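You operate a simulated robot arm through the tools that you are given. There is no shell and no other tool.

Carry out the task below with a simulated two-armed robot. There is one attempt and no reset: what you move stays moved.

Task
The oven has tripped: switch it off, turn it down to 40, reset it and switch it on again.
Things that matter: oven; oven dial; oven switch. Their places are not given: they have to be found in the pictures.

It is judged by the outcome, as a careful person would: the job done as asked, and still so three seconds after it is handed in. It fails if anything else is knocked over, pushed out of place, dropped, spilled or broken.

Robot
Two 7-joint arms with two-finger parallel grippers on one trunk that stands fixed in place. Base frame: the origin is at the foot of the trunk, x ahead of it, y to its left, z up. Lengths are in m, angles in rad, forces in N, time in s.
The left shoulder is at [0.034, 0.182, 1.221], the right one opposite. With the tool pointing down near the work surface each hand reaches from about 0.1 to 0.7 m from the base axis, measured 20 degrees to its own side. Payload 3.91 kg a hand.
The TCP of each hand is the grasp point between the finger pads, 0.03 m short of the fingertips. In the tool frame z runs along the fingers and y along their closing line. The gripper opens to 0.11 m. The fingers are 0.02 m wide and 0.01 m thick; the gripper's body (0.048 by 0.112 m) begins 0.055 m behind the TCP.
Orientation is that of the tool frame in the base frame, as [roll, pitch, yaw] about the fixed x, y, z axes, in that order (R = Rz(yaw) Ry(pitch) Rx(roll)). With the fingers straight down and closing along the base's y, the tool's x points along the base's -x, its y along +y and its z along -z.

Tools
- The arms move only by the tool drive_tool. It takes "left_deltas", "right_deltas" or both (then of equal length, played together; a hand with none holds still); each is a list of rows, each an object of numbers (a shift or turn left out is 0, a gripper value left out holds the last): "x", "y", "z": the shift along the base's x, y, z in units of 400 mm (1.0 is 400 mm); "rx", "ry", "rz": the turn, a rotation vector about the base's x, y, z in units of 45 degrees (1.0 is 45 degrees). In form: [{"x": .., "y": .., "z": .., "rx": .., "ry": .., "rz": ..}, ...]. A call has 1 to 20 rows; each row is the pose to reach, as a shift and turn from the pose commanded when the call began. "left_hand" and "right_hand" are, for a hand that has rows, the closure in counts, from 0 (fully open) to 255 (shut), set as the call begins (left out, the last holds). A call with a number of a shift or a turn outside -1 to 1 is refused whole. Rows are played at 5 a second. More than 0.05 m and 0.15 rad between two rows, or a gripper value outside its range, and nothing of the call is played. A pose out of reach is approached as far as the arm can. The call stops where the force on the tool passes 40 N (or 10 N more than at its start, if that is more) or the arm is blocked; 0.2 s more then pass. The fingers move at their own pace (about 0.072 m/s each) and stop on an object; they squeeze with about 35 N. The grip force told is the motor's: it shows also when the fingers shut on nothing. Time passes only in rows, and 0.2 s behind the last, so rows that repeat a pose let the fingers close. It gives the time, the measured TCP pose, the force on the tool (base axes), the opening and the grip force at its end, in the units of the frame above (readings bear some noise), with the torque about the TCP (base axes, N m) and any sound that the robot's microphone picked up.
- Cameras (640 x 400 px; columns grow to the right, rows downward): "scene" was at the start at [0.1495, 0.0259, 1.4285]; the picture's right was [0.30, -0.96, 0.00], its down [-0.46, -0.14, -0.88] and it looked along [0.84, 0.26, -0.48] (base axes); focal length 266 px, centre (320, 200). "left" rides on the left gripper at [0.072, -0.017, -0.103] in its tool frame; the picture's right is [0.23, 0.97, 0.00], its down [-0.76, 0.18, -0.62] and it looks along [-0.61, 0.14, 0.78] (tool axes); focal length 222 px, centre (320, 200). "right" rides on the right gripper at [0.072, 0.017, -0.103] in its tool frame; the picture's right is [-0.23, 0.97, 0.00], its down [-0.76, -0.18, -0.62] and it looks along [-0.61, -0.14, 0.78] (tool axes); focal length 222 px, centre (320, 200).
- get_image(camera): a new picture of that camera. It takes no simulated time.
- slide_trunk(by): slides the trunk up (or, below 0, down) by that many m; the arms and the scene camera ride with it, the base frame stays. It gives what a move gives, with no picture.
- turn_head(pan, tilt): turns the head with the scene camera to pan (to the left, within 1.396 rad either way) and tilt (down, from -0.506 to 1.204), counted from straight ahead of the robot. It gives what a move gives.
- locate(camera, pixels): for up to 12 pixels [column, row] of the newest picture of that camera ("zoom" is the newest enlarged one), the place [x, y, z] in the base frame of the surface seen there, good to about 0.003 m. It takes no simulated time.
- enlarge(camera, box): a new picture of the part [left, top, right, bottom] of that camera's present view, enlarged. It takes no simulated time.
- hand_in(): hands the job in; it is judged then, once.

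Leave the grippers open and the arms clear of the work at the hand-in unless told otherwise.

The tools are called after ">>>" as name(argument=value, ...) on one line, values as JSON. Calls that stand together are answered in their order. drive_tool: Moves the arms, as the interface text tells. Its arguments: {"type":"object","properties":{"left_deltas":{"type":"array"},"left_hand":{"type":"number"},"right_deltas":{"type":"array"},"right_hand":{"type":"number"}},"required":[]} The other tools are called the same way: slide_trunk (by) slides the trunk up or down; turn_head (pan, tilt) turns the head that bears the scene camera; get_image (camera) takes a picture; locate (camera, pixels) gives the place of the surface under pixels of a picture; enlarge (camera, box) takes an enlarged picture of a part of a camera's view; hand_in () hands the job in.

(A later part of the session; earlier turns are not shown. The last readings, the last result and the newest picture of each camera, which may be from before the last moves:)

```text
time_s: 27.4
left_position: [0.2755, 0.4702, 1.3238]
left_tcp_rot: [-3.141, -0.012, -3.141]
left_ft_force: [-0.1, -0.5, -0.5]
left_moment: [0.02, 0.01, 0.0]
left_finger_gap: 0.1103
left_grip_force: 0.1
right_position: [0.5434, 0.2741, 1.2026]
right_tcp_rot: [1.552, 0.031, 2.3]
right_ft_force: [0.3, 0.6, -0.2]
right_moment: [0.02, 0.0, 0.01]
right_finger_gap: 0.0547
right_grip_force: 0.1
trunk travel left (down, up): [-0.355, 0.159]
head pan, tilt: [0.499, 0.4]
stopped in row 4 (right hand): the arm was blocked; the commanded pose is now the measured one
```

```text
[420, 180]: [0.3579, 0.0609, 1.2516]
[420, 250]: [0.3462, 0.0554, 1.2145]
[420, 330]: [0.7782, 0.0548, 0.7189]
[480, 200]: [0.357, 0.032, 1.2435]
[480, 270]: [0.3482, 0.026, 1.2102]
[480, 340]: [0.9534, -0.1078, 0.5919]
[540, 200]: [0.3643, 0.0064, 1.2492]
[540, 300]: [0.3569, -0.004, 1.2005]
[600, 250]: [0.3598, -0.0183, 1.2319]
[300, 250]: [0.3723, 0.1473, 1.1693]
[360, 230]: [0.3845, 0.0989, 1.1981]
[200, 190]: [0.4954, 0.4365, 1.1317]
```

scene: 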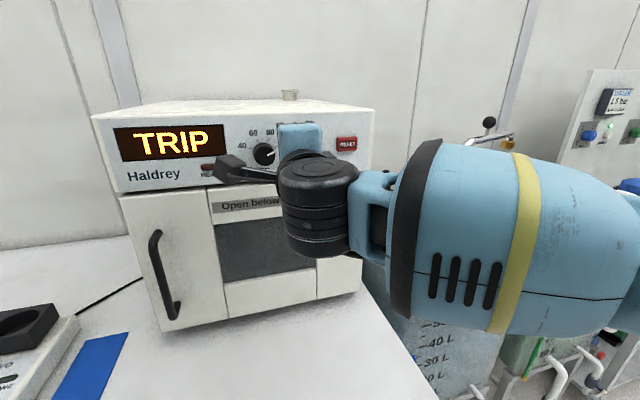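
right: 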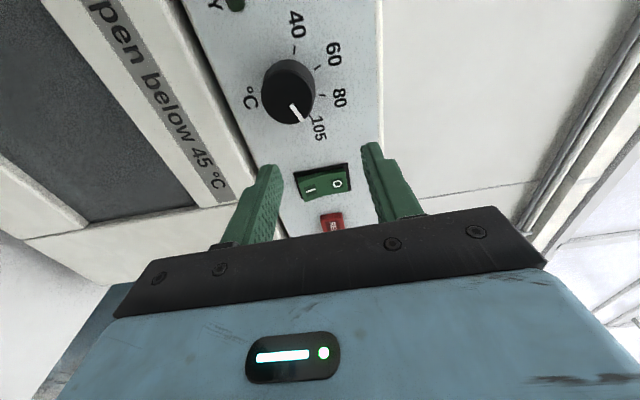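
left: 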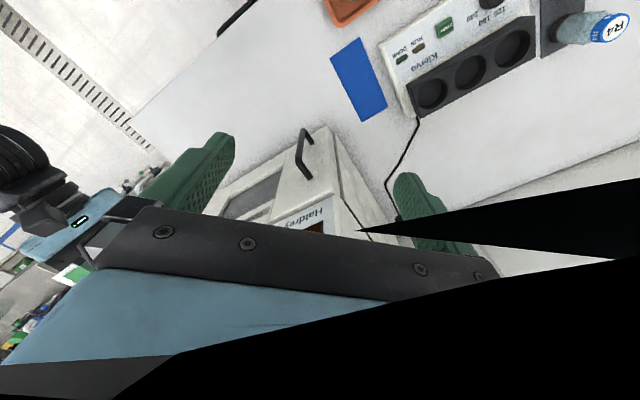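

The forearm lies along +y at x ≈ 0.40. I'll look at the elbow and upper arm to find the contact.

>>> turn_head(pan=-0.6, tilt=0.45)

>>> get_image(camera="scene")

>>> turn_head(pan=-1.3, tilt=0.6)

>>> get_image(camera="scene")

>>> turn_head(pan=1.2, tilt=0.2)

>>> get_image(camera="scene")

```text
time_s: 28.8
left_position: [0.2754, 0.4712, 1.3237]
left_tcp_rot: [-3.139, -0.011, -3.141]
left_ft_force: [0.9, 0.2, -0.4]
left_moment: [0.02, -0.03, -0.01]
left_finger_gap: 0.1104
left_grip_force: 0.1
right_position: [0.543, 0.2748, 1.2038]
right_tcp_rot: [1.553, 0.031, 2.303]
right_ft_force: [0.2, 0.0, 0.2]
right_moment: [0.0, -0.02, 0.02]
right_finger_gap: 0.0549
right_grip_force: 0.0
trunk travel left (down, up): [-0.355, 0.159]
head pan, tilt: [-0.6, 0.45]
```

```text
taken
```

scene: 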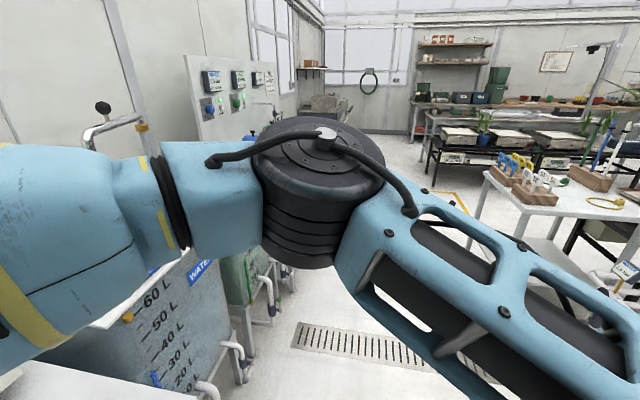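

```text
time_s: 29.8
left_position: [0.2763, 0.4719, 1.3239]
left_tcp_rot: [3.14, -0.011, -3.141]
left_ft_force: [-0.7, -0.2, 0.3]
left_moment: [0.02, 0.01, 0.01]
left_finger_gap: 0.1098
left_grip_force: 0.0
right_position: [0.5439, 0.2748, 1.2043]
right_tcp_rot: [1.555, 0.031, 2.304]
right_ft_force: [0.0, -0.3, 0.4]
right_moment: [0.03, -0.02, -0.01]
right_finger_gap: 0.0545
right_grip_force: 0.2
trunk travel left (down, up): [-0.355, 0.159]
head pan, tilt: [-1.3, 0.6]
```

```text
taken
```

scene: 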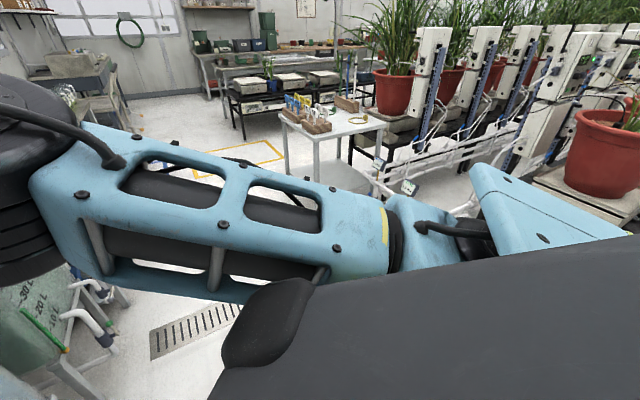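

```text
time_s: 32.1
left_position: [0.2759, 0.4716, 1.3246]
left_tcp_rot: [3.14, -0.012, -3.141]
left_ft_force: [0.6, -0.4, 0.0]
left_moment: [0.03, -0.01, 0.02]
left_finger_gap: 0.11
left_grip_force: 0.0
right_position: [0.5428, 0.2749, 1.2035]
right_tcp_rot: [1.552, 0.032, 2.306]
right_ft_force: [0.2, -0.1, -1.1]
right_moment: [0.0, 0.0, -0.01]
right_finger_gap: 0.0546
right_grip_force: 0.1
trunk travel left (down, up): [-0.355, 0.159]
head pan, tilt: [1.201, 0.201]
```

```text
taken
```

scene: 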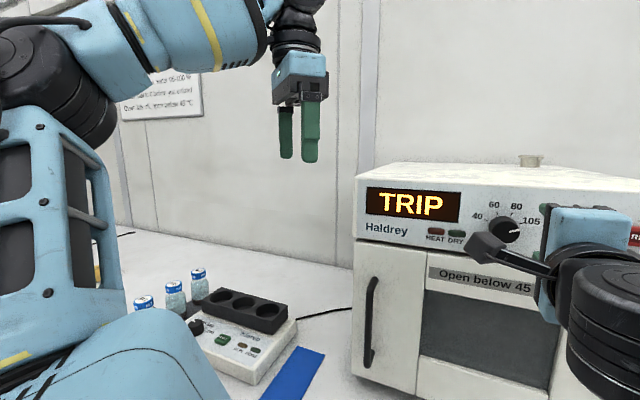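

The left arm is clear of everything, but the right upper arm runs close to the trunk's black front corner. I'll look back there and measure.

>>> turn_head(pan=-1.3, tilt=0.9)

>>> get_image(camera="scene")

>>> locate(camera="scene", pixels=[[260, 250], [240, 280], [290, 240], [200, 200], [250, 200], [300, 180], [330, 200], [100, 150], [150, 100], [30, 100], [400, 300], [420, 120]])

```text
time_s: 34.4
left_position: [0.2762, 0.4717, 1.3242]
left_tcp_rot: [-3.141, -0.009, -3.141]
left_ft_force: [0.0, 0.0, 0.2]
left_moment: [0.01, 0.03, -0.02]
left_finger_gap: 0.1099
left_grip_force: 0.1
right_position: [0.5431, 0.2751, 1.2027]
right_tcp_rot: [1.553, 0.032, 2.304]
right_ft_force: [-0.6, -0.5, -0.2]
right_moment: [0.0, 0.0, -0.01]
right_finger_gap: 0.0545
right_grip_force: 0.0
trunk travel left (down, up): [-0.355, 0.159]
head pan, tilt: [-1.3, 0.901]
```

```text
taken
```

scene: 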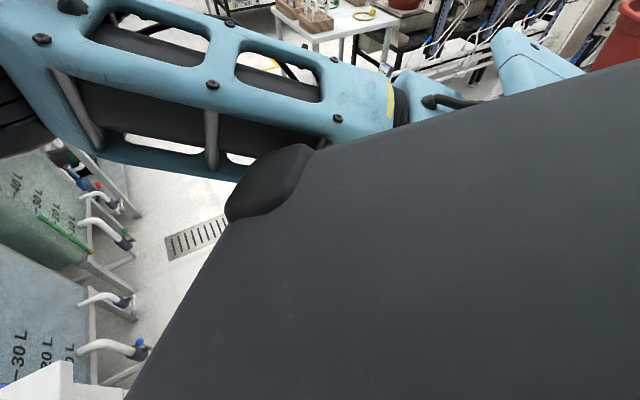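

```text
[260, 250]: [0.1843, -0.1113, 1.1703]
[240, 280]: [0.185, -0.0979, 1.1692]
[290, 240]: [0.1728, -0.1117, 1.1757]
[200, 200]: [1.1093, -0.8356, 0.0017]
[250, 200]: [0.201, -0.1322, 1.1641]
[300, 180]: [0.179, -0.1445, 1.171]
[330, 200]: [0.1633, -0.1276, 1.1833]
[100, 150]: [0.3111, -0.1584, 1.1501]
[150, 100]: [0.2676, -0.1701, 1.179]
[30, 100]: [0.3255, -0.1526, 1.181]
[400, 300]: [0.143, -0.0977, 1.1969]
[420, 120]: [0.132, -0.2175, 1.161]
```

That confirms it. The right upper arm is lying against the chest corner (arm inner face y ≈ -0.165, chest at x ≈ 0.2, y ≈ -0.145), so the right hand can't reach as far left as the knob. The left arm (elbow up) should be able to turn the knob, and the right can still do the buttons. I'll bring the right hand back and right first, then restore the head.

>>> drive_tool(right_deltas=[{"x": -0.029, "y": -0.09}, {"x": -0.058, "y": -0.18}, {"x": -0.087, "y": -0.27}, {"x": -0.116, "y": -0.36}, {"x": -0.145, "y": -0.45}, {"x": -0.174, "y": -0.54}, {"x": -0.203, "y": -0.63}, {"x": -0.2325, "y": -0.72}, {"x": -0.2325, "y": -0.8}])

>>> turn_head(pan=0.6, tilt=0.3)

>>> get_image(camera="scene")

```text
time_s: 36.4
left_position: [0.2764, 0.4702, 1.3244]
left_tcp_rot: [3.139, -0.01, -3.141]
left_ft_force: [0.3, -0.8, 0.5]
left_moment: [0.01, 0.01, 0.03]
left_finger_gap: 0.1101
left_grip_force: 0.1
right_position: [0.4476, -0.043, 1.2035]
right_tcp_rot: [1.554, 0.032, 2.306]
right_ft_force: [0.3, 0.1, -0.5]
right_moment: [-0.01, -0.01, 0.01]
right_finger_gap: 0.0549
right_grip_force: 0.3
trunk travel left (down, up): [-0.355, 0.159]
head pan, tilt: [-1.3, 0.901]
```

```text
time_s: 38.2
left_position: [0.2763, 0.47, 1.3253]
left_tcp_rot: [3.141, -0.011, -3.141]
left_ft_force: [0.5, 0.6, 0.6]
left_moment: [0.02, -0.02, 0.03]
left_finger_gap: 0.1098
left_grip_force: 0.0
right_position: [0.4487, -0.0418, 1.2037]
right_tcp_rot: [1.553, 0.035, 2.305]
right_ft_force: [0.1, 0.7, 0.2]
right_moment: [-0.03, 0.01, -0.01]
right_finger_gap: 0.0549
right_grip_force: 0.1
trunk travel left (down, up): [-0.355, 0.159]
head pan, tilt: [0.6, 0.3]
```

```text
taken
```

scene: 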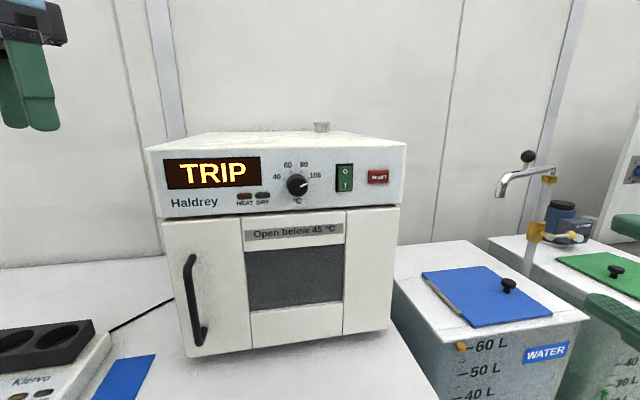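

The view of the oven is clear now. I'll check the panel enlarged and re-measure the knob.

>>> enlarge(camera="scene", box=[260, 145, 400, 225])

>>> locate(camera="zoom", pixels=[[168, 185], [215, 175], [387, 130], [388, 185], [535, 145], [600, 150], [560, 80], [168, 150], [168, 215], [125, 185], [150, 170]])

```text
4.57 times, centred on (330, 185) of scene
```

zoom: 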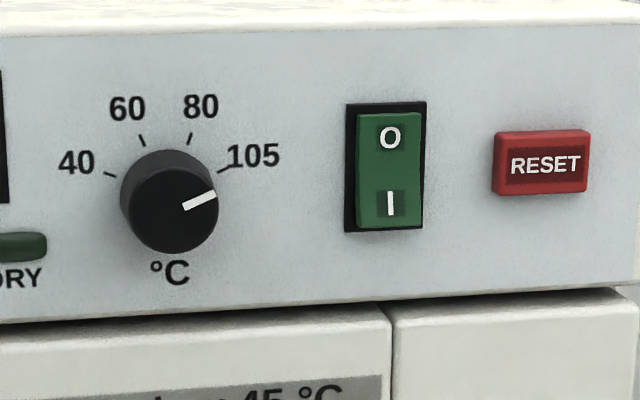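

```text
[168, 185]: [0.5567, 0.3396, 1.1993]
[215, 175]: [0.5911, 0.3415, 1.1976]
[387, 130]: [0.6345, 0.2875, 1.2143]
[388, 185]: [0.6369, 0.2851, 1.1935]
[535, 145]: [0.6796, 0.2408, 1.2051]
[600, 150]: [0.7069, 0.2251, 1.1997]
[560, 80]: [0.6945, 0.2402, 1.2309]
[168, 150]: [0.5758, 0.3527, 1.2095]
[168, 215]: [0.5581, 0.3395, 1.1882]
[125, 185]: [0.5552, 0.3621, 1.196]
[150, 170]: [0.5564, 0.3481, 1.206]
```

The state is unchanged: switch off, dial at 105. Now I'll tilt the left tool up 45° while moving toward the middle, well in front of the panel.

>>> drive_tool(left_deltas=[{"x": 0.031, "y": -0.051, "z": -0.01, "ry": -0.167}, {"x": 0.062, "y": -0.102, "z": -0.02, "ry": -0.333}, {"x": 0.093, "y": -0.153, "z": -0.03, "ry": -0.5}, {"x": 0.124, "y": -0.204, "z": -0.04, "ry": -0.667}, {"x": 0.155, "y": -0.255, "z": -0.05, "ry": -0.833}, {"x": 0.185, "y": -0.305, "z": -0.06, "ry": -1.0}, {"x": 0.185, "y": -0.305, "z": -0.06, "ry": -1.0}])

```text
time_s: 39.8
left_position: [0.3506, 0.3498, 1.2999]
left_tcp_rot: [-3.142, 0.778, -3.142]
left_ft_force: [0.2, -0.2, 0.1]
left_moment: [-0.01, -0.02, -0.03]
left_finger_gap: 0.1101
left_grip_force: 0.0
right_position: [0.4484, -0.0423, 1.2034]
right_tcp_rot: [1.554, 0.034, 2.305]
right_ft_force: [-0.2, 0.4, -0.1]
right_moment: [0.04, -0.01, 0.02]
right_finger_gap: 0.0548
right_grip_force: 0.1
trunk travel left (down, up): [-0.355, 0.159]
head pan, tilt: [0.6, 0.3]
```

That's followed. Now the second 45° tilt, moving a little further.

>>> drive_tool(left_deltas=[{"x": 0.0125, "y": -0.02, "z": -0.02, "ry": -0.167}, {"x": 0.025, "y": -0.04, "z": -0.04, "ry": -0.333}, {"x": 0.0375, "y": -0.06, "z": -0.06, "ry": -0.5}, {"x": 0.05, "y": -0.08, "z": -0.08, "ry": -0.667}, {"x": 0.0625, "y": -0.1, "z": -0.1, "ry": -0.833}, {"x": 0.075, "y": -0.12, "z": -0.12, "ry": -1.0}, {"x": 0.075, "y": -0.12, "z": -0.12, "ry": -1.0}])

>>> get_image(camera="scene")

```text
time_s: 41.4
left_position: [0.4074, 0.3127, 1.2922]
left_tcp_rot: [-3.083, 1.563, -3.08]
left_ft_force: [-0.1, 0.3, 0.2]
left_moment: [0.01, -0.02, 0.0]
left_finger_gap: 0.1099
left_grip_force: 0.1
left hand out of reach, approached as far as the arm can: row 5, 6, 7
right_position: [0.4477, -0.0423, 1.204]
right_tcp_rot: [1.553, 0.033, 2.304]
right_ft_force: [0.1, 0.8, 0.5]
right_moment: [-0.04, 0.0, -0.01]
right_finger_gap: 0.0547
right_grip_force: 0.1
trunk travel left (down, up): [-0.355, 0.159]
head pan, tilt: [0.6, 0.3]
```

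```text
taken
```

scene: 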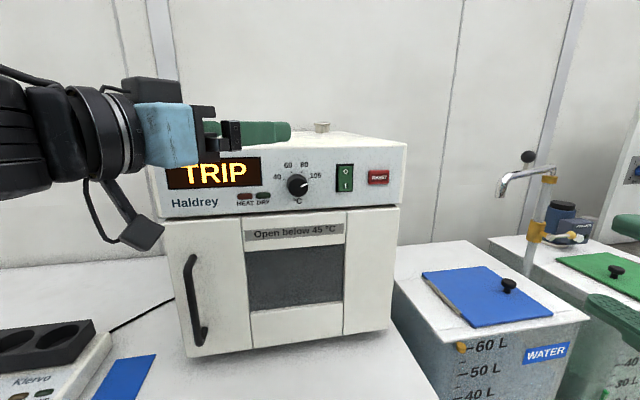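

The orientation was reached but the hand stays at z 1.292; the forearm needs to come in lower relative to the tool. Lowering the trunk while keeping the hands high should ease this, so I'll first raise the left hand 0.1 m and the right 0.2 m.

>>> drive_tool(left_deltas=[{"z": 0.05}, {"z": 0.1}, {"z": 0.15}, {"z": 0.2}, {"z": 0.25}, {"z": 0.25}], right_deltas=[{"z": 0.1}, {"z": 0.2}, {"z": 0.3}, {"z": 0.4}, {"z": 0.5}, {"z": 0.5}])

```text
time_s: 42.6
left_position: [0.4058, 0.3117, 1.3798]
left_tcp_rot: [3.016, 1.562, 3.013]
left_ft_force: [0.2, 1.1, 0.8]
left_moment: [0.0, -0.05, -0.01]
left_finger_gap: 0.1098
left_grip_force: 0.1
right_position: [0.4568, -0.0454, 1.3694]
right_tcp_rot: [1.577, 0.031, 2.292]
right_ft_force: [15.2, 5.1, -13.3]
right_moment: [0.24, -1.52, -0.29]
right_finger_gap: 0.0548
right_grip_force: 0.1
trunk travel left (down, up): [-0.355, 0.159]
head pan, tilt: [0.6, 0.3]
stopped in row 5 (right hand): the force on the tool passed its limit at 54 N (the readings are from after the stop); the commanded pose is now the measured one
```

The right hand's camera bracket seems to have touched the robot's head (force ~20 N). I'll lower it again and move it a bit forward and right.

>>> drive_tool(right_deltas=[{"x": 0.02, "z": -0.05}, {"x": 0.04, "y": -0.03, "z": -0.1}, {"x": 0.08, "y": -0.1, "z": -0.15}, {"x": 0.1, "y": -0.2, "z": -0.15}])

>>> get_image(camera="scene")

>>> get_image(camera="left")

>>> get_image(camera="right")

```text
time_s: 43.6
left_position: [0.4058, 0.3107, 1.3802]
left_tcp_rot: [2.965, 1.561, 2.962]
left_ft_force: [0.4, -0.7, 0.4]
left_moment: [0.01, 0.0, 0.0]
left_finger_gap: 0.1099
left_grip_force: 0.0
right_position: [0.4927, -0.1267, 1.31]
right_tcp_rot: [1.569, 0.03, 2.295]
right_ft_force: [0.8, -0.3, 0.2]
right_moment: [0.02, 0.03, -0.05]
right_finger_gap: 0.0548
right_grip_force: 0.0
trunk travel left (down, up): [-0.355, 0.159]
head pan, tilt: [0.6, 0.3]
```

```text
taken
```

scene: 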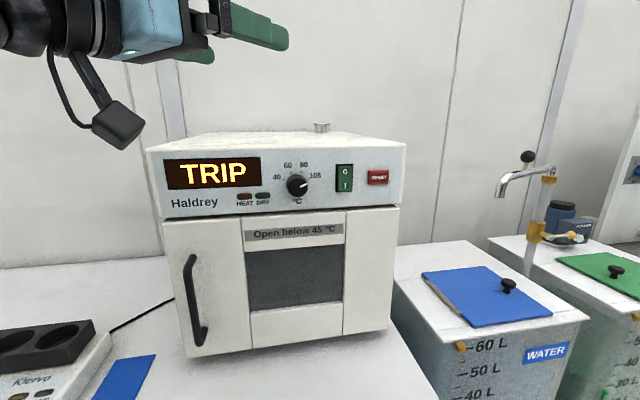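

```text
taken
```

left: 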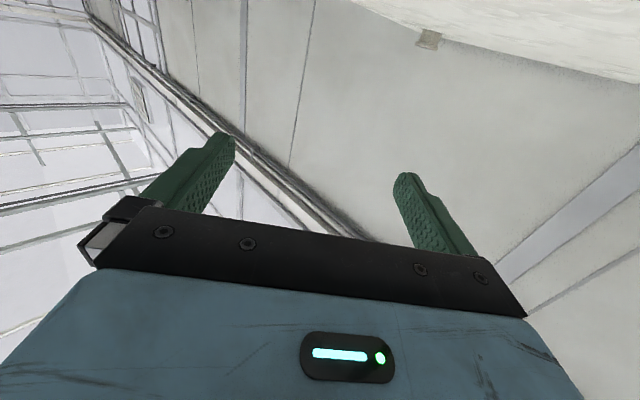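

```text
taken
```

right: 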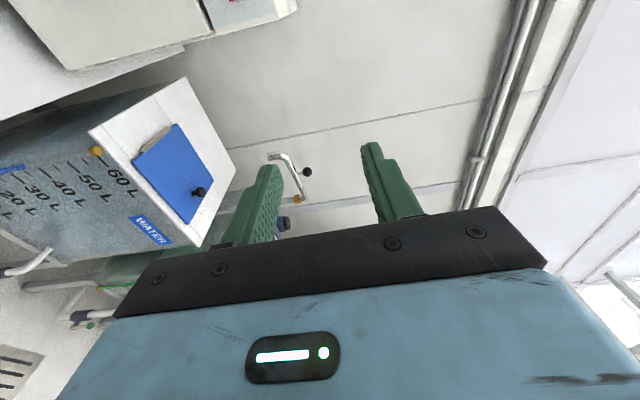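

Both hands are free. Before sliding down I'll check the heights of the tank lid, bench and nearby items.

>>> locate(camera="scene", pixels=[[490, 295], [508, 284], [390, 300], [300, 380], [60, 330], [130, 380], [200, 330], [525, 185], [590, 390]])

```text
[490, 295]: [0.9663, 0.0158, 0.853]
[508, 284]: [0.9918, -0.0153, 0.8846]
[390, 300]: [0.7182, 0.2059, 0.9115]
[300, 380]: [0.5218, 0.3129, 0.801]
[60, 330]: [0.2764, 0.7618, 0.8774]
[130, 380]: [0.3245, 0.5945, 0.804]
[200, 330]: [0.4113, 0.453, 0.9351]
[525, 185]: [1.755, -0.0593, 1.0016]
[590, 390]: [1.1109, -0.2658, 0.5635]
```

The bench is at z 0.80 and the tank at 0.85, so there's plenty of room. Sliding the trunk down 0.2 m.

>>> slide_trunk(by=-0.2)

```text
time_s: 45.7
left_position: [0.4079, 0.3107, 1.1801]
left_tcp_rot: [2.961, 1.561, 2.962]
left_ft_force: [0.4, -1.0, 0.6]
left_moment: [0.02, 0.01, 0.0]
left_finger_gap: 0.1097
left_grip_force: 0.0
right_position: [0.4929, -0.1258, 1.1134]
right_tcp_rot: [1.568, 0.029, 2.295]
right_ft_force: [-0.1, 0.1, 0.1]
right_moment: [0.02, 0.01, -0.02]
right_finger_gap: 0.0548
right_grip_force: 0.0
trunk travel left (down, up): [-0.155, 0.359]
head pan, tilt: [0.6, 0.3]
```

The hands are at good heights now. I'll yaw the left tool toward the panel and move to the knob standoff (0.4985, 0.278, 1.189), pre-closing to a 55 mm gap.

>>> drive_tool(left_deltas=[{"x": 0.037, "y": -0.014, "z": 0.004, "rz": 0.165}, {"x": 0.075, "y": -0.027, "z": 0.007, "rz": 0.33}, {"x": 0.113, "y": -0.041, "z": 0.011, "rz": 0.495}, {"x": 0.15, "y": -0.055, "z": 0.015, "rz": 0.66}, {"x": 0.188, "y": -0.069, "z": 0.019, "rz": 0.826}, {"x": 0.226, "y": -0.0825, "z": 0.0225, "rz": 0.991}, {"x": 0.226, "y": -0.0825, "z": 0.0225, "rz": 0.991}], left_hand=128)

>>> get_image(camera="scene")

>>> get_image(camera="left")

```text
time_s: 47.3
left_position: [0.4983, 0.2798, 1.1899]
left_tcp_rot: [-3.069, 1.564, -2.29]
left_ft_force: [-0.2, 0.4, -0.6]
left_moment: [0.03, 0.01, 0.02]
left_finger_gap: 0.0546
left_grip_force: 0.1
right_position: [0.4929, -0.1256, 1.1153]
right_tcp_rot: [1.569, 0.03, 2.293]
right_ft_force: [0.0, 0.1, -0.6]
right_moment: [-0.01, -0.01, -0.03]
right_finger_gap: 0.0549
right_grip_force: 0.0
trunk travel left (down, up): [-0.155, 0.359]
head pan, tilt: [0.6, 0.3]
```

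```text
taken
```

scene: 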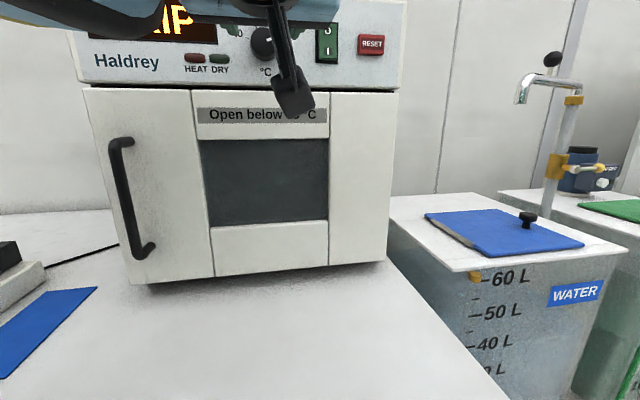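

```text
taken
```

left: 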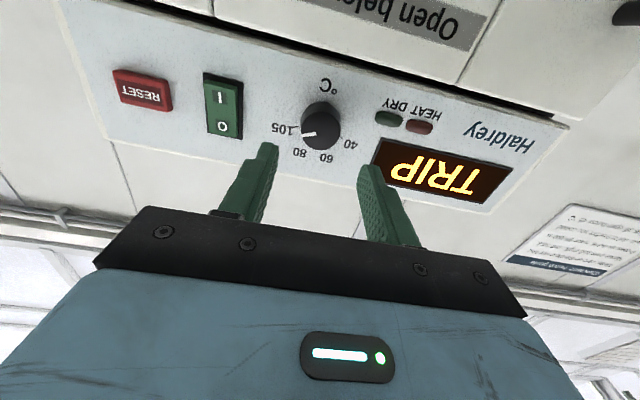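

The left hand is nicely at the standoff, square to the panel with the knob centred between the fingers. The counter-clockwise turn needs roll to go from + to -. I'll test the + side by rolling +45° here.

>>> drive_tool(left_deltas=[{"rx": 0.119, "ry": 0.117}, {"rx": 0.237, "ry": 0.234}, {"rx": 0.356, "ry": 0.351}, {"rx": 0.475, "ry": 0.468}, {"rx": 0.593, "ry": 0.585}, {"rx": 0.712, "ry": 0.702}, {"rx": 0.712, "ry": 0.702}])

>>> get_image(camera="left")

```text
time_s: 48.9
left_position: [0.4966, 0.2781, 1.1898]
left_tcp_rot: [1.58, 0.783, 2.361]
left_ft_force: [-0.4, 0.3, 0.1]
left_moment: [-0.04, -0.01, 0.0]
left_finger_gap: 0.0549
left_grip_force: 0.0
right_position: [0.4926, -0.1254, 1.1137]
right_tcp_rot: [1.571, 0.03, 2.296]
right_ft_force: [-0.8, 0.3, -0.7]
right_moment: [0.03, -0.02, 0.02]
right_finger_gap: 0.055
right_grip_force: 0.0
trunk travel left (down, up): [-0.155, 0.359]
head pan, tilt: [0.6, 0.3]
```

```text
taken
```

left: 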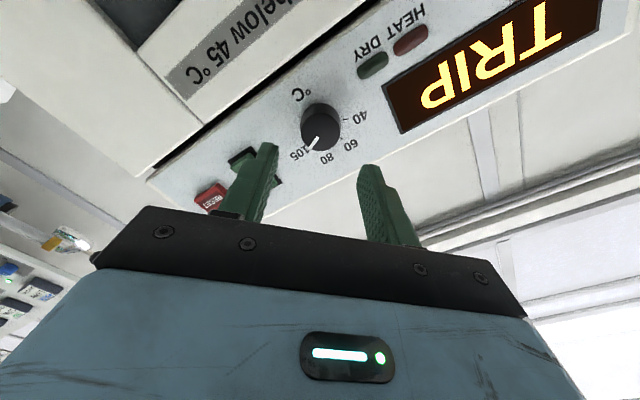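

Roll 45° is fine. I'll try a further 22°.

>>> drive_tool(left_deltas=[{"rx": 0.116, "ry": 0.115}, {"rx": 0.232, "ry": 0.229}, {"rx": 0.348, "ry": 0.343}, {"rx": 0.348, "ry": 0.343}])

```text
time_s: 49.9
left_position: [0.4965, 0.2795, 1.1885]
left_tcp_rot: [1.576, 0.397, 2.359]
left_ft_force: [0.0, -0.6, -0.2]
left_moment: [-0.02, -0.04, -0.01]
left_finger_gap: 0.0549
left_grip_force: 0.0
right_position: [0.4942, -0.1244, 1.1134]
right_tcp_rot: [1.571, 0.029, 2.296]
right_ft_force: [0.7, 0.3, -0.1]
right_moment: [-0.03, 0.0, 0.01]
right_finger_gap: 0.0549
right_grip_force: 0.1
trunk travel left (down, up): [-0.155, 0.359]
head pan, tilt: [0.6, 0.3]
```

Roll 67° is fine and still square. I'll advance 45 mm first (tips just short of the knob face) and verify the alignment.

>>> drive_tool(left_deltas=[{"x": 0.032, "y": 0.021, "z": 0.001}, {"x": 0.058, "y": 0.047, "z": 0.001}, {"x": 0.085, "y": 0.074, "z": 0.001}, {"x": 0.085, "y": 0.074, "z": 0.001}])

>>> get_image(camera="left")

```text
time_s: 50.9
left_position: [0.5306, 0.3083, 1.1896]
left_tcp_rot: [1.575, 0.403, 2.358]
left_ft_force: [-0.3, 0.0, -0.2]
left_moment: [0.03, 0.0, -0.02]
left_finger_gap: 0.0547
left_grip_force: 0.1
right_position: [0.4933, -0.1254, 1.1135]
right_tcp_rot: [1.571, 0.03, 2.294]
right_ft_force: [-0.5, 0.6, 0.3]
right_moment: [-0.01, 0.0, -0.01]
right_finger_gap: 0.0547
right_grip_force: 0.0
trunk travel left (down, up): [-0.155, 0.359]
head pan, tilt: [0.6, 0.3]
```

```text
taken
```

left: 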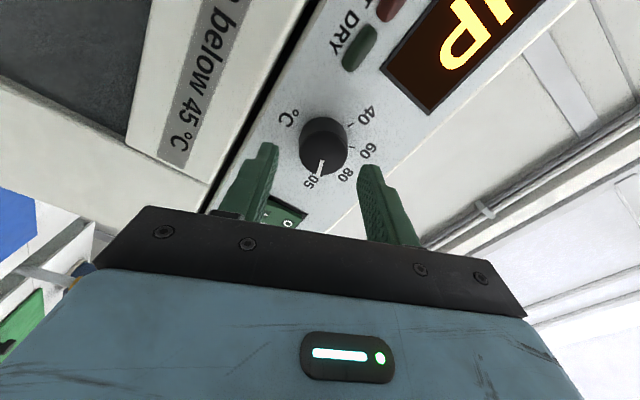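

It's tracking well with the knob centred. I'll advance the last 24 mm so the tips overlap the knob by ~14 mm.

>>> drive_tool(left_deltas=[{"x": 0.014, "y": 0.014}, {"x": 0.028, "y": 0.028}, {"x": 0.0427, "y": 0.0421}, {"x": 0.0427, "y": 0.0421}])

>>> get_image(camera="left")

```text
time_s: 51.9
left_position: [0.5479, 0.3244, 1.1882]
left_tcp_rot: [1.574, 0.402, 2.359]
left_ft_force: [-0.7, -0.3, 0.1]
left_moment: [0.02, -0.04, -0.01]
left_finger_gap: 0.055
left_grip_force: 0.1
right_position: [0.4933, -0.125, 1.1139]
right_tcp_rot: [1.572, 0.03, 2.295]
right_ft_force: [0.4, -0.8, -0.8]
right_moment: [0.01, 0.02, 0.01]
right_finger_gap: 0.0549
right_grip_force: 0.1
trunk travel left (down, up): [-0.155, 0.359]
head pan, tilt: [0.6, 0.3]
```

```text
taken
```

left: 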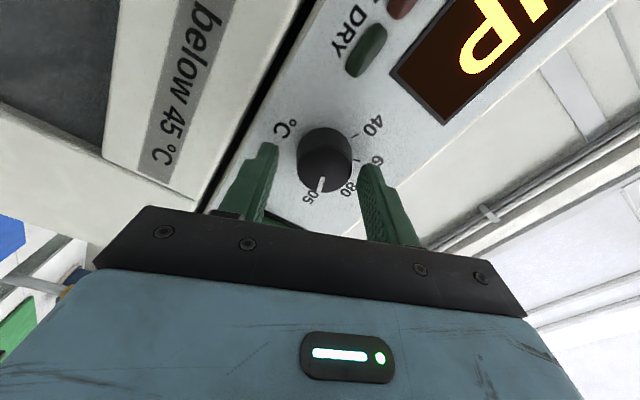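

The knob is between the fingers. Now I'll close on it.

>>> drive_tool(left_deltas=[{"x": 0}, {"x": 0}, {"x": 0}, {"x": 0}], left_hand=255)

>>> get_image(camera="left")

```text
time_s: 52.9
left_position: [0.5474, 0.3256, 1.1909]
left_tcp_rot: [1.571, 0.404, 2.36]
left_ft_force: [9.1, 10.2, 24.8]
left_moment: [0.24, -0.19, 0.27]
left_finger_gap: 0.0359
left_grip_force: 45.3
right_position: [0.4933, -0.1245, 1.1136]
right_tcp_rot: [1.569, 0.029, 2.295]
right_ft_force: [0.3, 0.2, -1.0]
right_moment: [0.01, -0.02, 0.03]
right_finger_gap: 0.0549
right_grip_force: 0.1
trunk travel left (down, up): [-0.155, 0.359]
head pan, tilt: [0.6, 0.3]
```

```text
taken
```

left: 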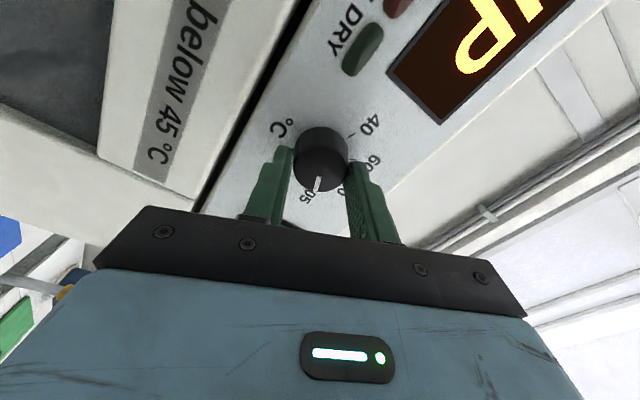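

It's gripped: the gap is 36 mm, which is the knob diameter. There's a ~25 N upward side force because the hand was ~3 mm low, so I'll shift the command up 3 mm and turn counter-clockwise (seen from the front) by 45° in small rows.

>>> drive_tool(left_deltas=[{"x": -0.001, "y": 0.003, "z": 0.007}, {"x": -0.001, "y": 0.003, "z": 0.007, "rx": -0.079, "ry": -0.078}, {"x": -0.001, "y": 0.003, "z": 0.007, "rx": -0.158, "ry": -0.156}, {"x": -0.001, "y": 0.003, "z": 0.007, "rx": -0.237, "ry": -0.234}, {"x": -0.001, "y": 0.003, "z": 0.007, "rx": -0.316, "ry": -0.312}, {"x": -0.001, "y": 0.003, "z": 0.007, "rx": -0.396, "ry": -0.39}, {"x": -0.001, "y": 0.003, "z": 0.007, "rx": -0.475, "ry": -0.468}, {"x": -0.001, "y": 0.003, "z": 0.007, "rx": -0.554, "ry": -0.546}, {"x": -0.001, "y": 0.003, "z": 0.007, "rx": -0.633, "ry": -0.624}, {"x": -0.001, "y": 0.003, "z": 0.007, "rx": -0.712, "ry": -0.702}])

>>> get_image(camera="left")

```text
time_s: 55.1
left_position: [0.5456, 0.3253, 1.1918]
left_tcp_rot: [1.597, 1.187, 2.377]
left_ft_force: [-17.1, -5.4, -16.6]
left_moment: [-0.1, 0.13, 0.01]
left_finger_gap: 0.036
left_grip_force: 45.2
right_position: [0.4914, -0.1266, 1.1137]
right_tcp_rot: [1.569, 0.03, 2.296]
right_ft_force: [-0.2, 0.7, 0.1]
right_moment: [-0.01, 0.05, 0.03]
right_finger_gap: 0.055
right_grip_force: 0.1
trunk travel left (down, up): [-0.155, 0.359]
head pan, tilt: [0.6, 0.3]
```

```text
taken
```

left: 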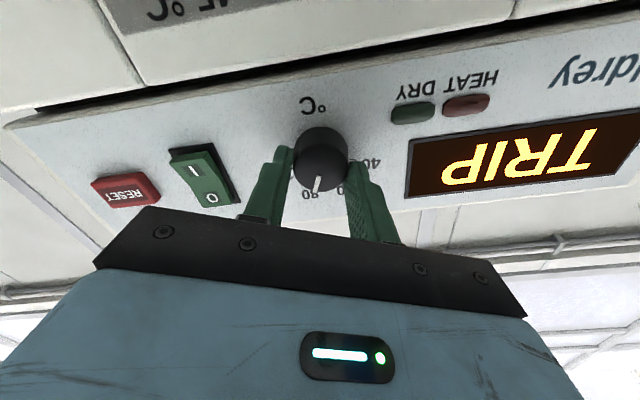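

The knob turned with the hand; the pointer is now at about 80. I'll relieve the residual forces with a small shift and continue 45° more.

>>> drive_tool(left_deltas=[{"x": -0.004, "y": -0.0015, "z": -0.0045}, {"x": -0.004, "y": -0.0015, "z": -0.0045, "rx": -0.079, "ry": -0.078}, {"x": -0.004, "y": -0.0015, "z": -0.0045, "rx": -0.158, "ry": -0.156}, {"x": -0.004, "y": -0.0015, "z": -0.0045, "rx": -0.237, "ry": -0.234}, {"x": -0.004, "y": -0.0015, "z": -0.0045, "rx": -0.316, "ry": -0.312}, {"x": -0.004, "y": -0.0015, "z": -0.0045, "rx": -0.396, "ry": -0.39}, {"x": -0.004, "y": -0.0015, "z": -0.0045, "rx": -0.475, "ry": -0.468}, {"x": -0.004, "y": -0.0015, "z": -0.0045, "rx": -0.554, "ry": -0.546}, {"x": -0.004, "y": -0.0015, "z": -0.0045, "rx": -0.633, "ry": -0.624}, {"x": -0.004, "y": -0.0015, "z": -0.0045, "rx": -0.712, "ry": -0.702}])

>>> get_image(camera="left")

```text
time_s: 57.3
left_position: [0.5452, 0.3275, 1.1918]
left_tcp_rot: [-1.585, 1.164, -0.807]
left_ft_force: [9.8, 14.0, 23.8]
left_moment: [0.37, -0.36, 0.3]
left_finger_gap: 0.0357
left_grip_force: 44.8
right_position: [0.4929, -0.1246, 1.1138]
right_tcp_rot: [1.571, 0.031, 2.294]
right_ft_force: [-0.2, -0.5, 0.5]
right_moment: [0.02, -0.02, -0.02]
right_finger_gap: 0.0547
right_grip_force: 0.1
trunk travel left (down, up): [-0.155, 0.359]
head pan, tilt: [0.6, 0.3]
```

```text
taken
```

left: 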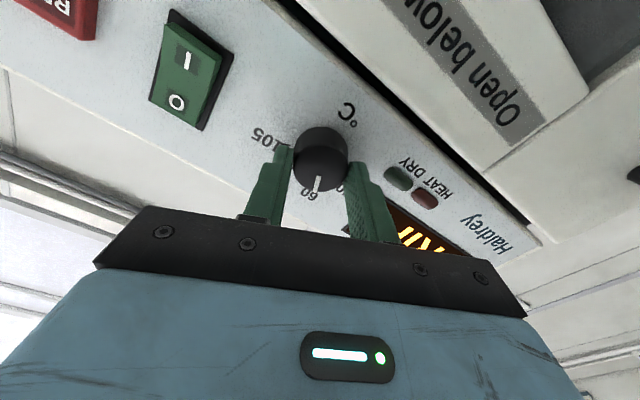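

The pointer is now at 60. I'll relieve the forces again and turn the final ~45°.

>>> drive_tool(left_deltas=[{"x": 0.002, "y": 0.002, "z": 0.005}, {"x": 0.002, "y": 0.002, "z": 0.005, "rx": -0.079, "ry": -0.078}, {"x": 0.002, "y": 0.002, "z": 0.005, "rx": -0.158, "ry": -0.156}, {"x": 0.002, "y": 0.002, "z": 0.005, "rx": -0.237, "ry": -0.234}, {"x": 0.002, "y": 0.002, "z": 0.005, "rx": -0.316, "ry": -0.312}, {"x": 0.002, "y": 0.002, "z": 0.005, "rx": -0.396, "ry": -0.39}, {"x": 0.002, "y": 0.002, "z": 0.005, "rx": -0.475, "ry": -0.468}, {"x": 0.002, "y": 0.002, "z": 0.005, "rx": -0.554, "ry": -0.546}, {"x": 0.002, "y": 0.002, "z": 0.005, "rx": -0.633, "ry": -0.624}, {"x": 0.002, "y": 0.002, "z": 0.005, "rx": -0.7, "ry": -0.69}])

>>> get_image(camera="left")

>>> get_image(camera="scene")

```text
time_s: 59.3
left_position: [0.5446, 0.3277, 1.1919]
left_tcp_rot: [-1.584, 0.516, -0.799]
left_ft_force: [-13.6, 1.7, -3.4]
left_moment: [-0.36, 0.39, 0.74]
left_finger_gap: 0.0361
left_grip_force: 45.3
right_position: [0.4927, -0.1243, 1.114]
right_tcp_rot: [1.569, 0.031, 2.295]
right_ft_force: [1.1, 0.1, -0.6]
right_moment: [0.0, 0.04, -0.01]
right_finger_gap: 0.0545
right_grip_force: 0.1
trunk travel left (down, up): [-0.155, 0.359]
head pan, tilt: [0.6, 0.3]
stopped in row 9 (left hand): the force on the tool passed its limit at 41 N (the readings are from after the stop); the commanded pose is now the measured one
```

```text
taken
```

left: 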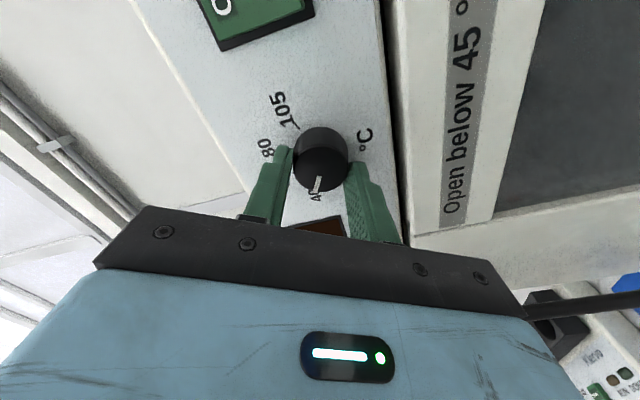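

```text
taken
```

scene: 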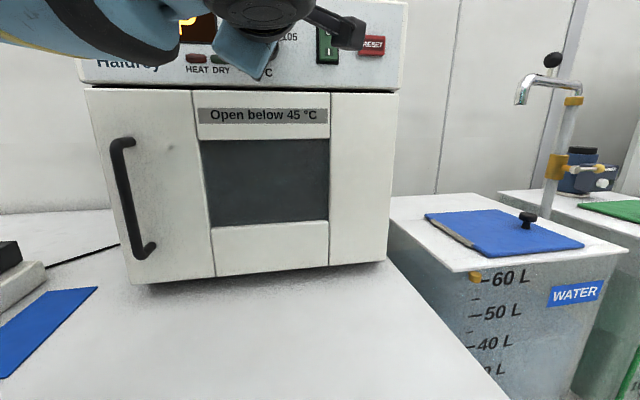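

The pointer now appears to be at 40; the hand stopped at 41 N after ~128° of turn. I'll release the knob and back straight off 55 mm to inspect.

>>> drive_tool(left_deltas=[{"x": 0}, {"x": 0}, {"x": 0}], left_hand=128)

>>> drive_tool(left_deltas=[{"x": -0.02, "y": -0.02}, {"x": -0.06, "y": -0.059}, {"x": -0.098, "y": -0.0965}, {"x": -0.098, "y": -0.0965}])

>>> get_image(camera="left")

>>> enlarge(camera="left", box=[240, 60, 400, 160])

```text
time_s: 60.1
left_position: [0.5468, 0.3273, 1.1913]
left_tcp_rot: [-1.583, 0.519, -0.804]
left_ft_force: [-0.2, -0.6, 0.5]
left_moment: [0.01, 0.01, 0.01]
left_finger_gap: 0.0549
left_grip_force: 0.1
right_position: [0.493, -0.125, 1.1149]
right_tcp_rot: [1.572, 0.03, 2.295]
right_ft_force: [0.3, 0.6, 0.2]
right_moment: [0.0, 0.01, 0.04]
right_finger_gap: 0.0547
right_grip_force: 0.3
trunk travel left (down, up): [-0.155, 0.359]
head pan, tilt: [0.6, 0.3]
```

```text
time_s: 61.1
left_position: [0.5093, 0.2865, 1.1887]
left_tcp_rot: [-1.582, 0.519, -0.804]
left_ft_force: [0.1, 0.4, -0.1]
left_moment: [-0.02, 0.0, -0.04]
left_finger_gap: 0.0547
left_grip_force: 0.0
right_position: [0.4933, -0.1249, 1.1137]
right_tcp_rot: [1.572, 0.03, 2.295]
right_ft_force: [-0.5, -0.2, -0.8]
right_moment: [-0.02, 0.0, 0.01]
right_finger_gap: 0.0548
right_grip_force: 0.1
trunk travel left (down, up): [-0.155, 0.359]
head pan, tilt: [0.6, 0.3]
```

```text
taken
```

left: 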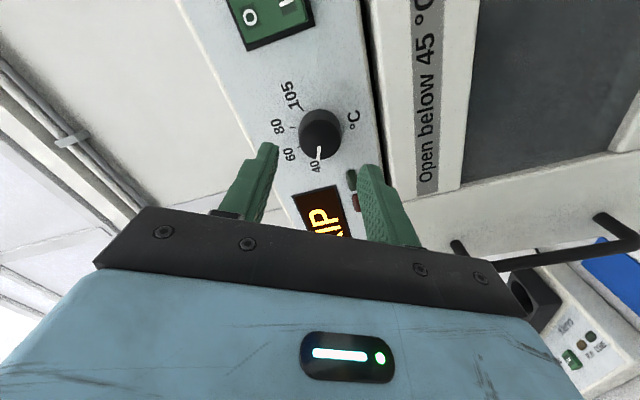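

```text
4.00 times, centred on (320, 110) of left
```

zoom: 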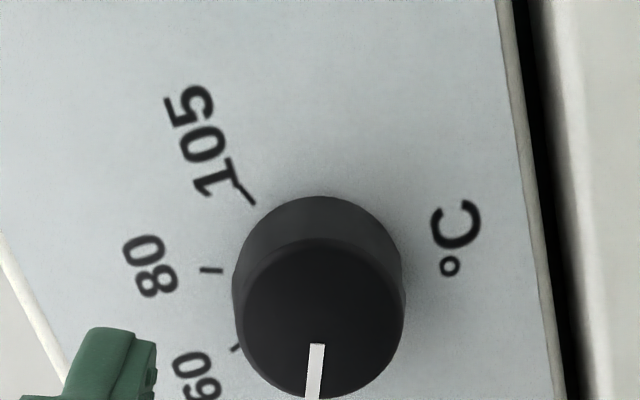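

The pointer looks close to 40. To judge it properly I need an unobstructed view, so I'll pull the left hand back and up.

>>> drive_tool(left_deltas=[{"x": -0.054, "y": 0.0, "z": 0.06}, {"x": -0.11, "y": 0.03, "z": 0.14}, {"x": -0.163, "y": 0.07, "z": 0.23}, {"x": -0.218, "y": 0.11, "z": 0.32}, {"x": -0.2725, "y": 0.159, "z": 0.4}, {"x": -0.2725, "y": 0.159, "z": 0.4}])

>>> get_image(camera="scene")

```text
time_s: 62.5
left_position: [0.3971, 0.3536, 1.3519]
left_tcp_rot: [-1.584, 0.517, -0.805]
left_ft_force: [0.4, 0.5, -1.3]
left_moment: [-0.01, 0.0, 0.0]
left_finger_gap: 0.0549
left_grip_force: 0.1
right_position: [0.4936, -0.1264, 1.1132]
right_tcp_rot: [1.57, 0.03, 2.295]
right_ft_force: [0.2, 0.0, 0.6]
right_moment: [0.02, 0.01, -0.04]
right_finger_gap: 0.055
right_grip_force: 0.1
trunk travel left (down, up): [-0.155, 0.359]
head pan, tilt: [0.6, 0.3]
```

```text
taken
```

scene: 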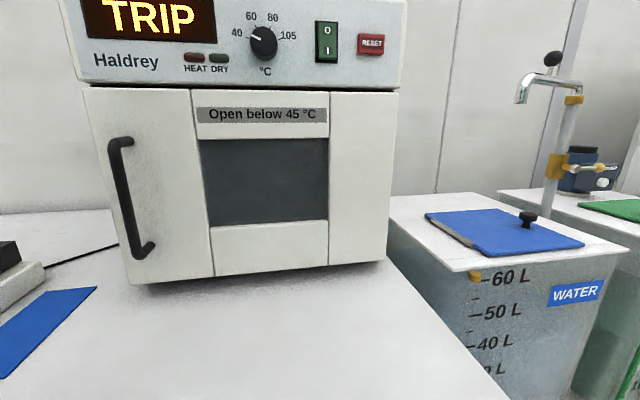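

>>> enlarge(camera="scene", box=[224, 5, 304, 80])

>>> locate(camera="zoom", pixels=[[320, 200], [250, 180]])

```text
5.33 times, centred on (264, 42) of scene
```

zoom: 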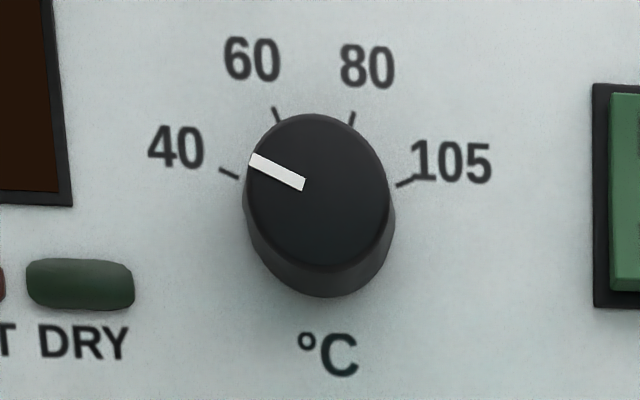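

```text
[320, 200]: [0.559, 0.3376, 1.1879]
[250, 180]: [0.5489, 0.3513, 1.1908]
```

The dial pointer now lies exactly in line with the 40 tick. Next is RESET, with the right arm. I'll raise the trunk 0.2 m back to the height where the right arm could press, then close the right fingers.

>>> slide_trunk(by=0.2)

>>> turn_head(pan=0.4, tilt=0.3)

>>> get_image(camera="scene")

>>> enlarge(camera="scene", box=[210, 130, 370, 230])

```text
time_s: 64.7
left_position: [0.399, 0.3517, 1.5508]
left_tcp_rot: [-1.582, 0.519, -0.802]
left_ft_force: [-0.2, -0.4, -0.7]
left_moment: [-0.03, 0.0, 0.04]
left_finger_gap: 0.0547
left_grip_force: 0.1
right_position: [0.4938, -0.1251, 1.3132]
right_tcp_rot: [1.569, 0.031, 2.295]
right_ft_force: [0.4, -1.2, 0.1]
right_moment: [-0.02, 0.01, 0.0]
right_finger_gap: 0.0545
right_grip_force: 0.1
trunk travel left (down, up): [-0.355, 0.159]
head pan, tilt: [0.6, 0.3]
```

```text
time_s: 65.4
left_position: [0.3998, 0.3503, 1.5492]
left_tcp_rot: [-1.583, 0.52, -0.803]
left_ft_force: [-0.3, -0.1, -0.4]
left_moment: [0.03, 0.02, 0.0]
left_finger_gap: 0.0551
left_grip_force: 0.1
right_position: [0.4927, -0.1247, 1.3136]
right_tcp_rot: [1.57, 0.03, 2.295]
right_ft_force: [-0.9, 0.4, 0.1]
right_moment: [0.01, -0.03, 0.01]
right_finger_gap: 0.0546
right_grip_force: 0.0
trunk travel left (down, up): [-0.355, 0.159]
head pan, tilt: [0.4, 0.3]
```

```text
taken
```

scene: 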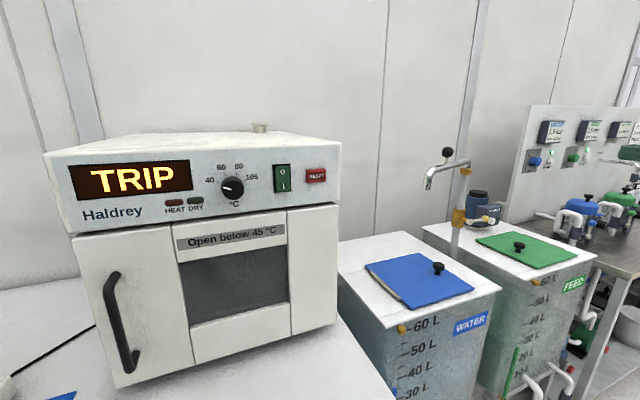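

```text
4.00 times, centred on (290, 180) of scene
```

zoom: 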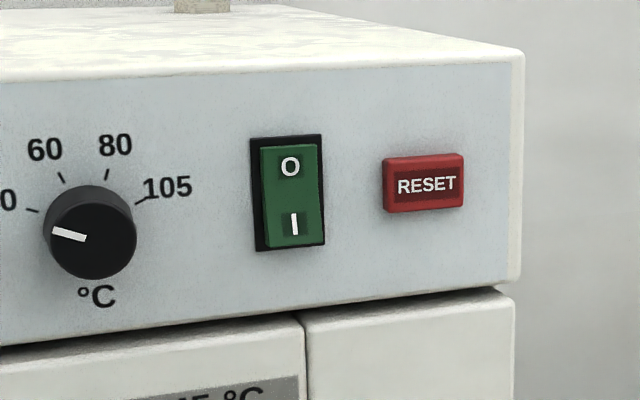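

>>> locate(camera="zoom", pixels=[[425, 183], [392, 185], [455, 180], [425, 162], [428, 203], [293, 225], [291, 166], [296, 240], [291, 150], [350, 220], [490, 200]])

```text
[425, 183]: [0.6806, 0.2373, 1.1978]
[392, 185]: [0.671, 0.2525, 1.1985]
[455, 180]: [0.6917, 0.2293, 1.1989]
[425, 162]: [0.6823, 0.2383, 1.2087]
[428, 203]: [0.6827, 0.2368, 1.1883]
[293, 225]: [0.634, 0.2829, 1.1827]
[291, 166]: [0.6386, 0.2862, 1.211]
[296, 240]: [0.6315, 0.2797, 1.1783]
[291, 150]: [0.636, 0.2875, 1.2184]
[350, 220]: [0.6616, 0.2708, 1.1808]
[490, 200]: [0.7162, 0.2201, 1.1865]
```

RESET's centre is at (0.6815, 0.2385, 1.198). I'll bring the right hand, fingers closed, to 30 mm in front of it and square up the yaw.

>>> drive_tool(right_deltas=[{"x": 0.04, "y": 0.06, "z": -0.06, "rz": 0.01}, {"x": 0.08, "y": 0.15, "z": -0.12, "rz": 0.02}, {"x": 0.12, "y": 0.24, "z": -0.17, "rz": 0.03}, {"x": 0.16, "y": 0.33, "z": -0.21, "rz": 0.04}, {"x": 0.2, "y": 0.42, "z": -0.24, "rz": 0.05}, {"x": 0.24, "y": 0.52, "z": -0.26, "rz": 0.06}, {"x": 0.28, "y": 0.61, "z": -0.28, "rz": 0.07}, {"x": 0.32, "y": 0.7, "z": -0.289, "rz": 0.074}, {"x": 0.36, "y": 0.798, "z": -0.289, "rz": 0.074}, {"x": 0.36, "y": 0.798, "z": -0.289, "rz": 0.074}], right_hand=255)

>>> get_image(camera="right")

>>> get_image(camera="scene")

```text
time_s: 67.6
left_position: [0.399, 0.351, 1.5514]
left_tcp_rot: [-1.583, 0.518, -0.802]
left_ft_force: [0.8, 0.8, -0.4]
left_moment: [-0.03, 0.01, 0.02]
left_finger_gap: 0.0546
left_grip_force: 0.2
right_position: [0.637, 0.1958, 1.1967]
right_tcp_rot: [1.57, 0.03, 2.354]
right_ft_force: [0.6, -0.7, 0.4]
right_moment: [0.02, 0.0, 0.01]
right_finger_gap: 0.0
right_grip_force: 35.2
trunk travel left (down, up): [-0.355, 0.159]
head pan, tilt: [0.4, 0.3]
```

```text
taken
```

right: 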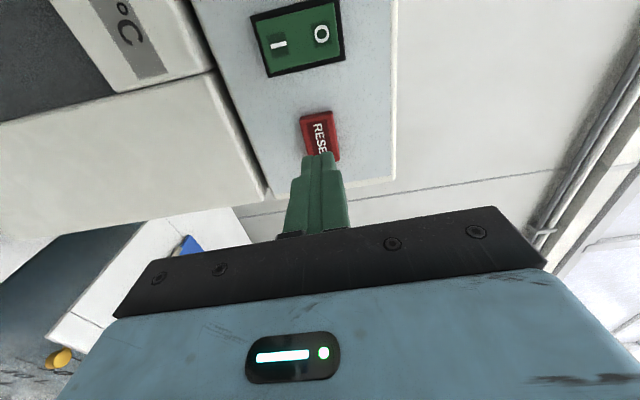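

```text
taken
```

scene: 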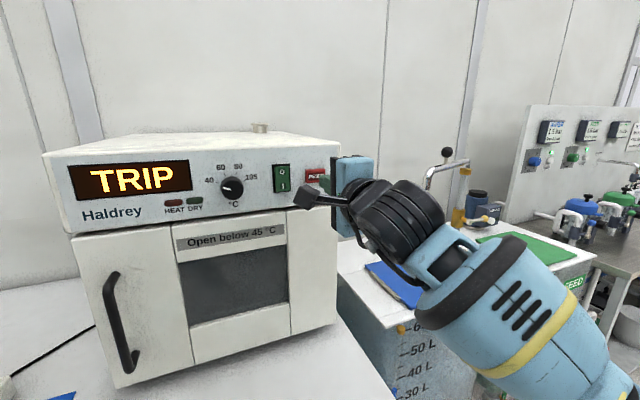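

I'm lined up with RESET. Pressing gently now, advancing up to ~36 mm.

>>> drive_tool(right_deltas=[{"x": 0.0178, "y": 0.0176}, {"x": 0.0356, "y": 0.0351}, {"x": 0.0463, "y": 0.0456}, {"x": 0.0516, "y": 0.0509}, {"x": 0.0552, "y": 0.0544}, {"x": 0.0587, "y": 0.0579}, {"x": 0.0614, "y": 0.0605}, {"x": 0.0641, "y": 0.0632}])

>>> get_image(camera="scene")

>>> get_image(camera="right")

```text
time_s: 69.4
left_position: [0.3998, 0.3515, 1.5503]
left_tcp_rot: [-1.584, 0.519, -0.803]
left_ft_force: [-0.5, 0.5, 0.3]
left_moment: [-0.03, 0.0, -0.02]
left_finger_gap: 0.055
left_grip_force: 0.0
right_position: [0.664, 0.2196, 1.1975]
right_tcp_rot: [1.571, 0.029, 2.354]
right_ft_force: [-2.3, -1.2, 0.0]
right_moment: [-0.03, 0.02, 0.04]
right_finger_gap: 0.0001
right_grip_force: 34.9
trunk travel left (down, up): [-0.355, 0.159]
head pan, tilt: [0.4, 0.3]
heard: click
```

```text
taken
```

scene: 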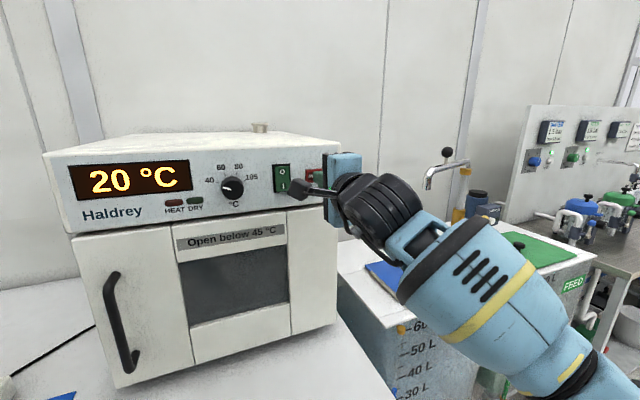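

```text
taken
```

right: 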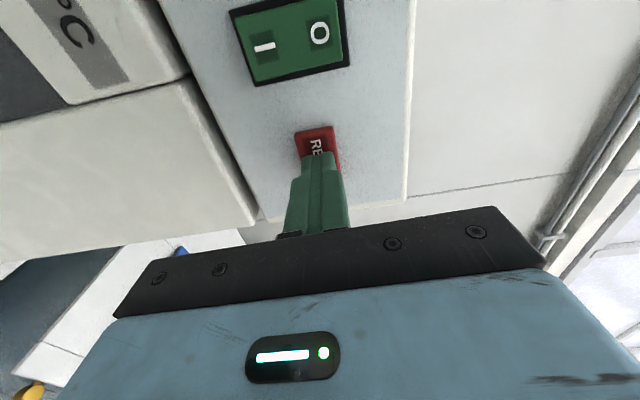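

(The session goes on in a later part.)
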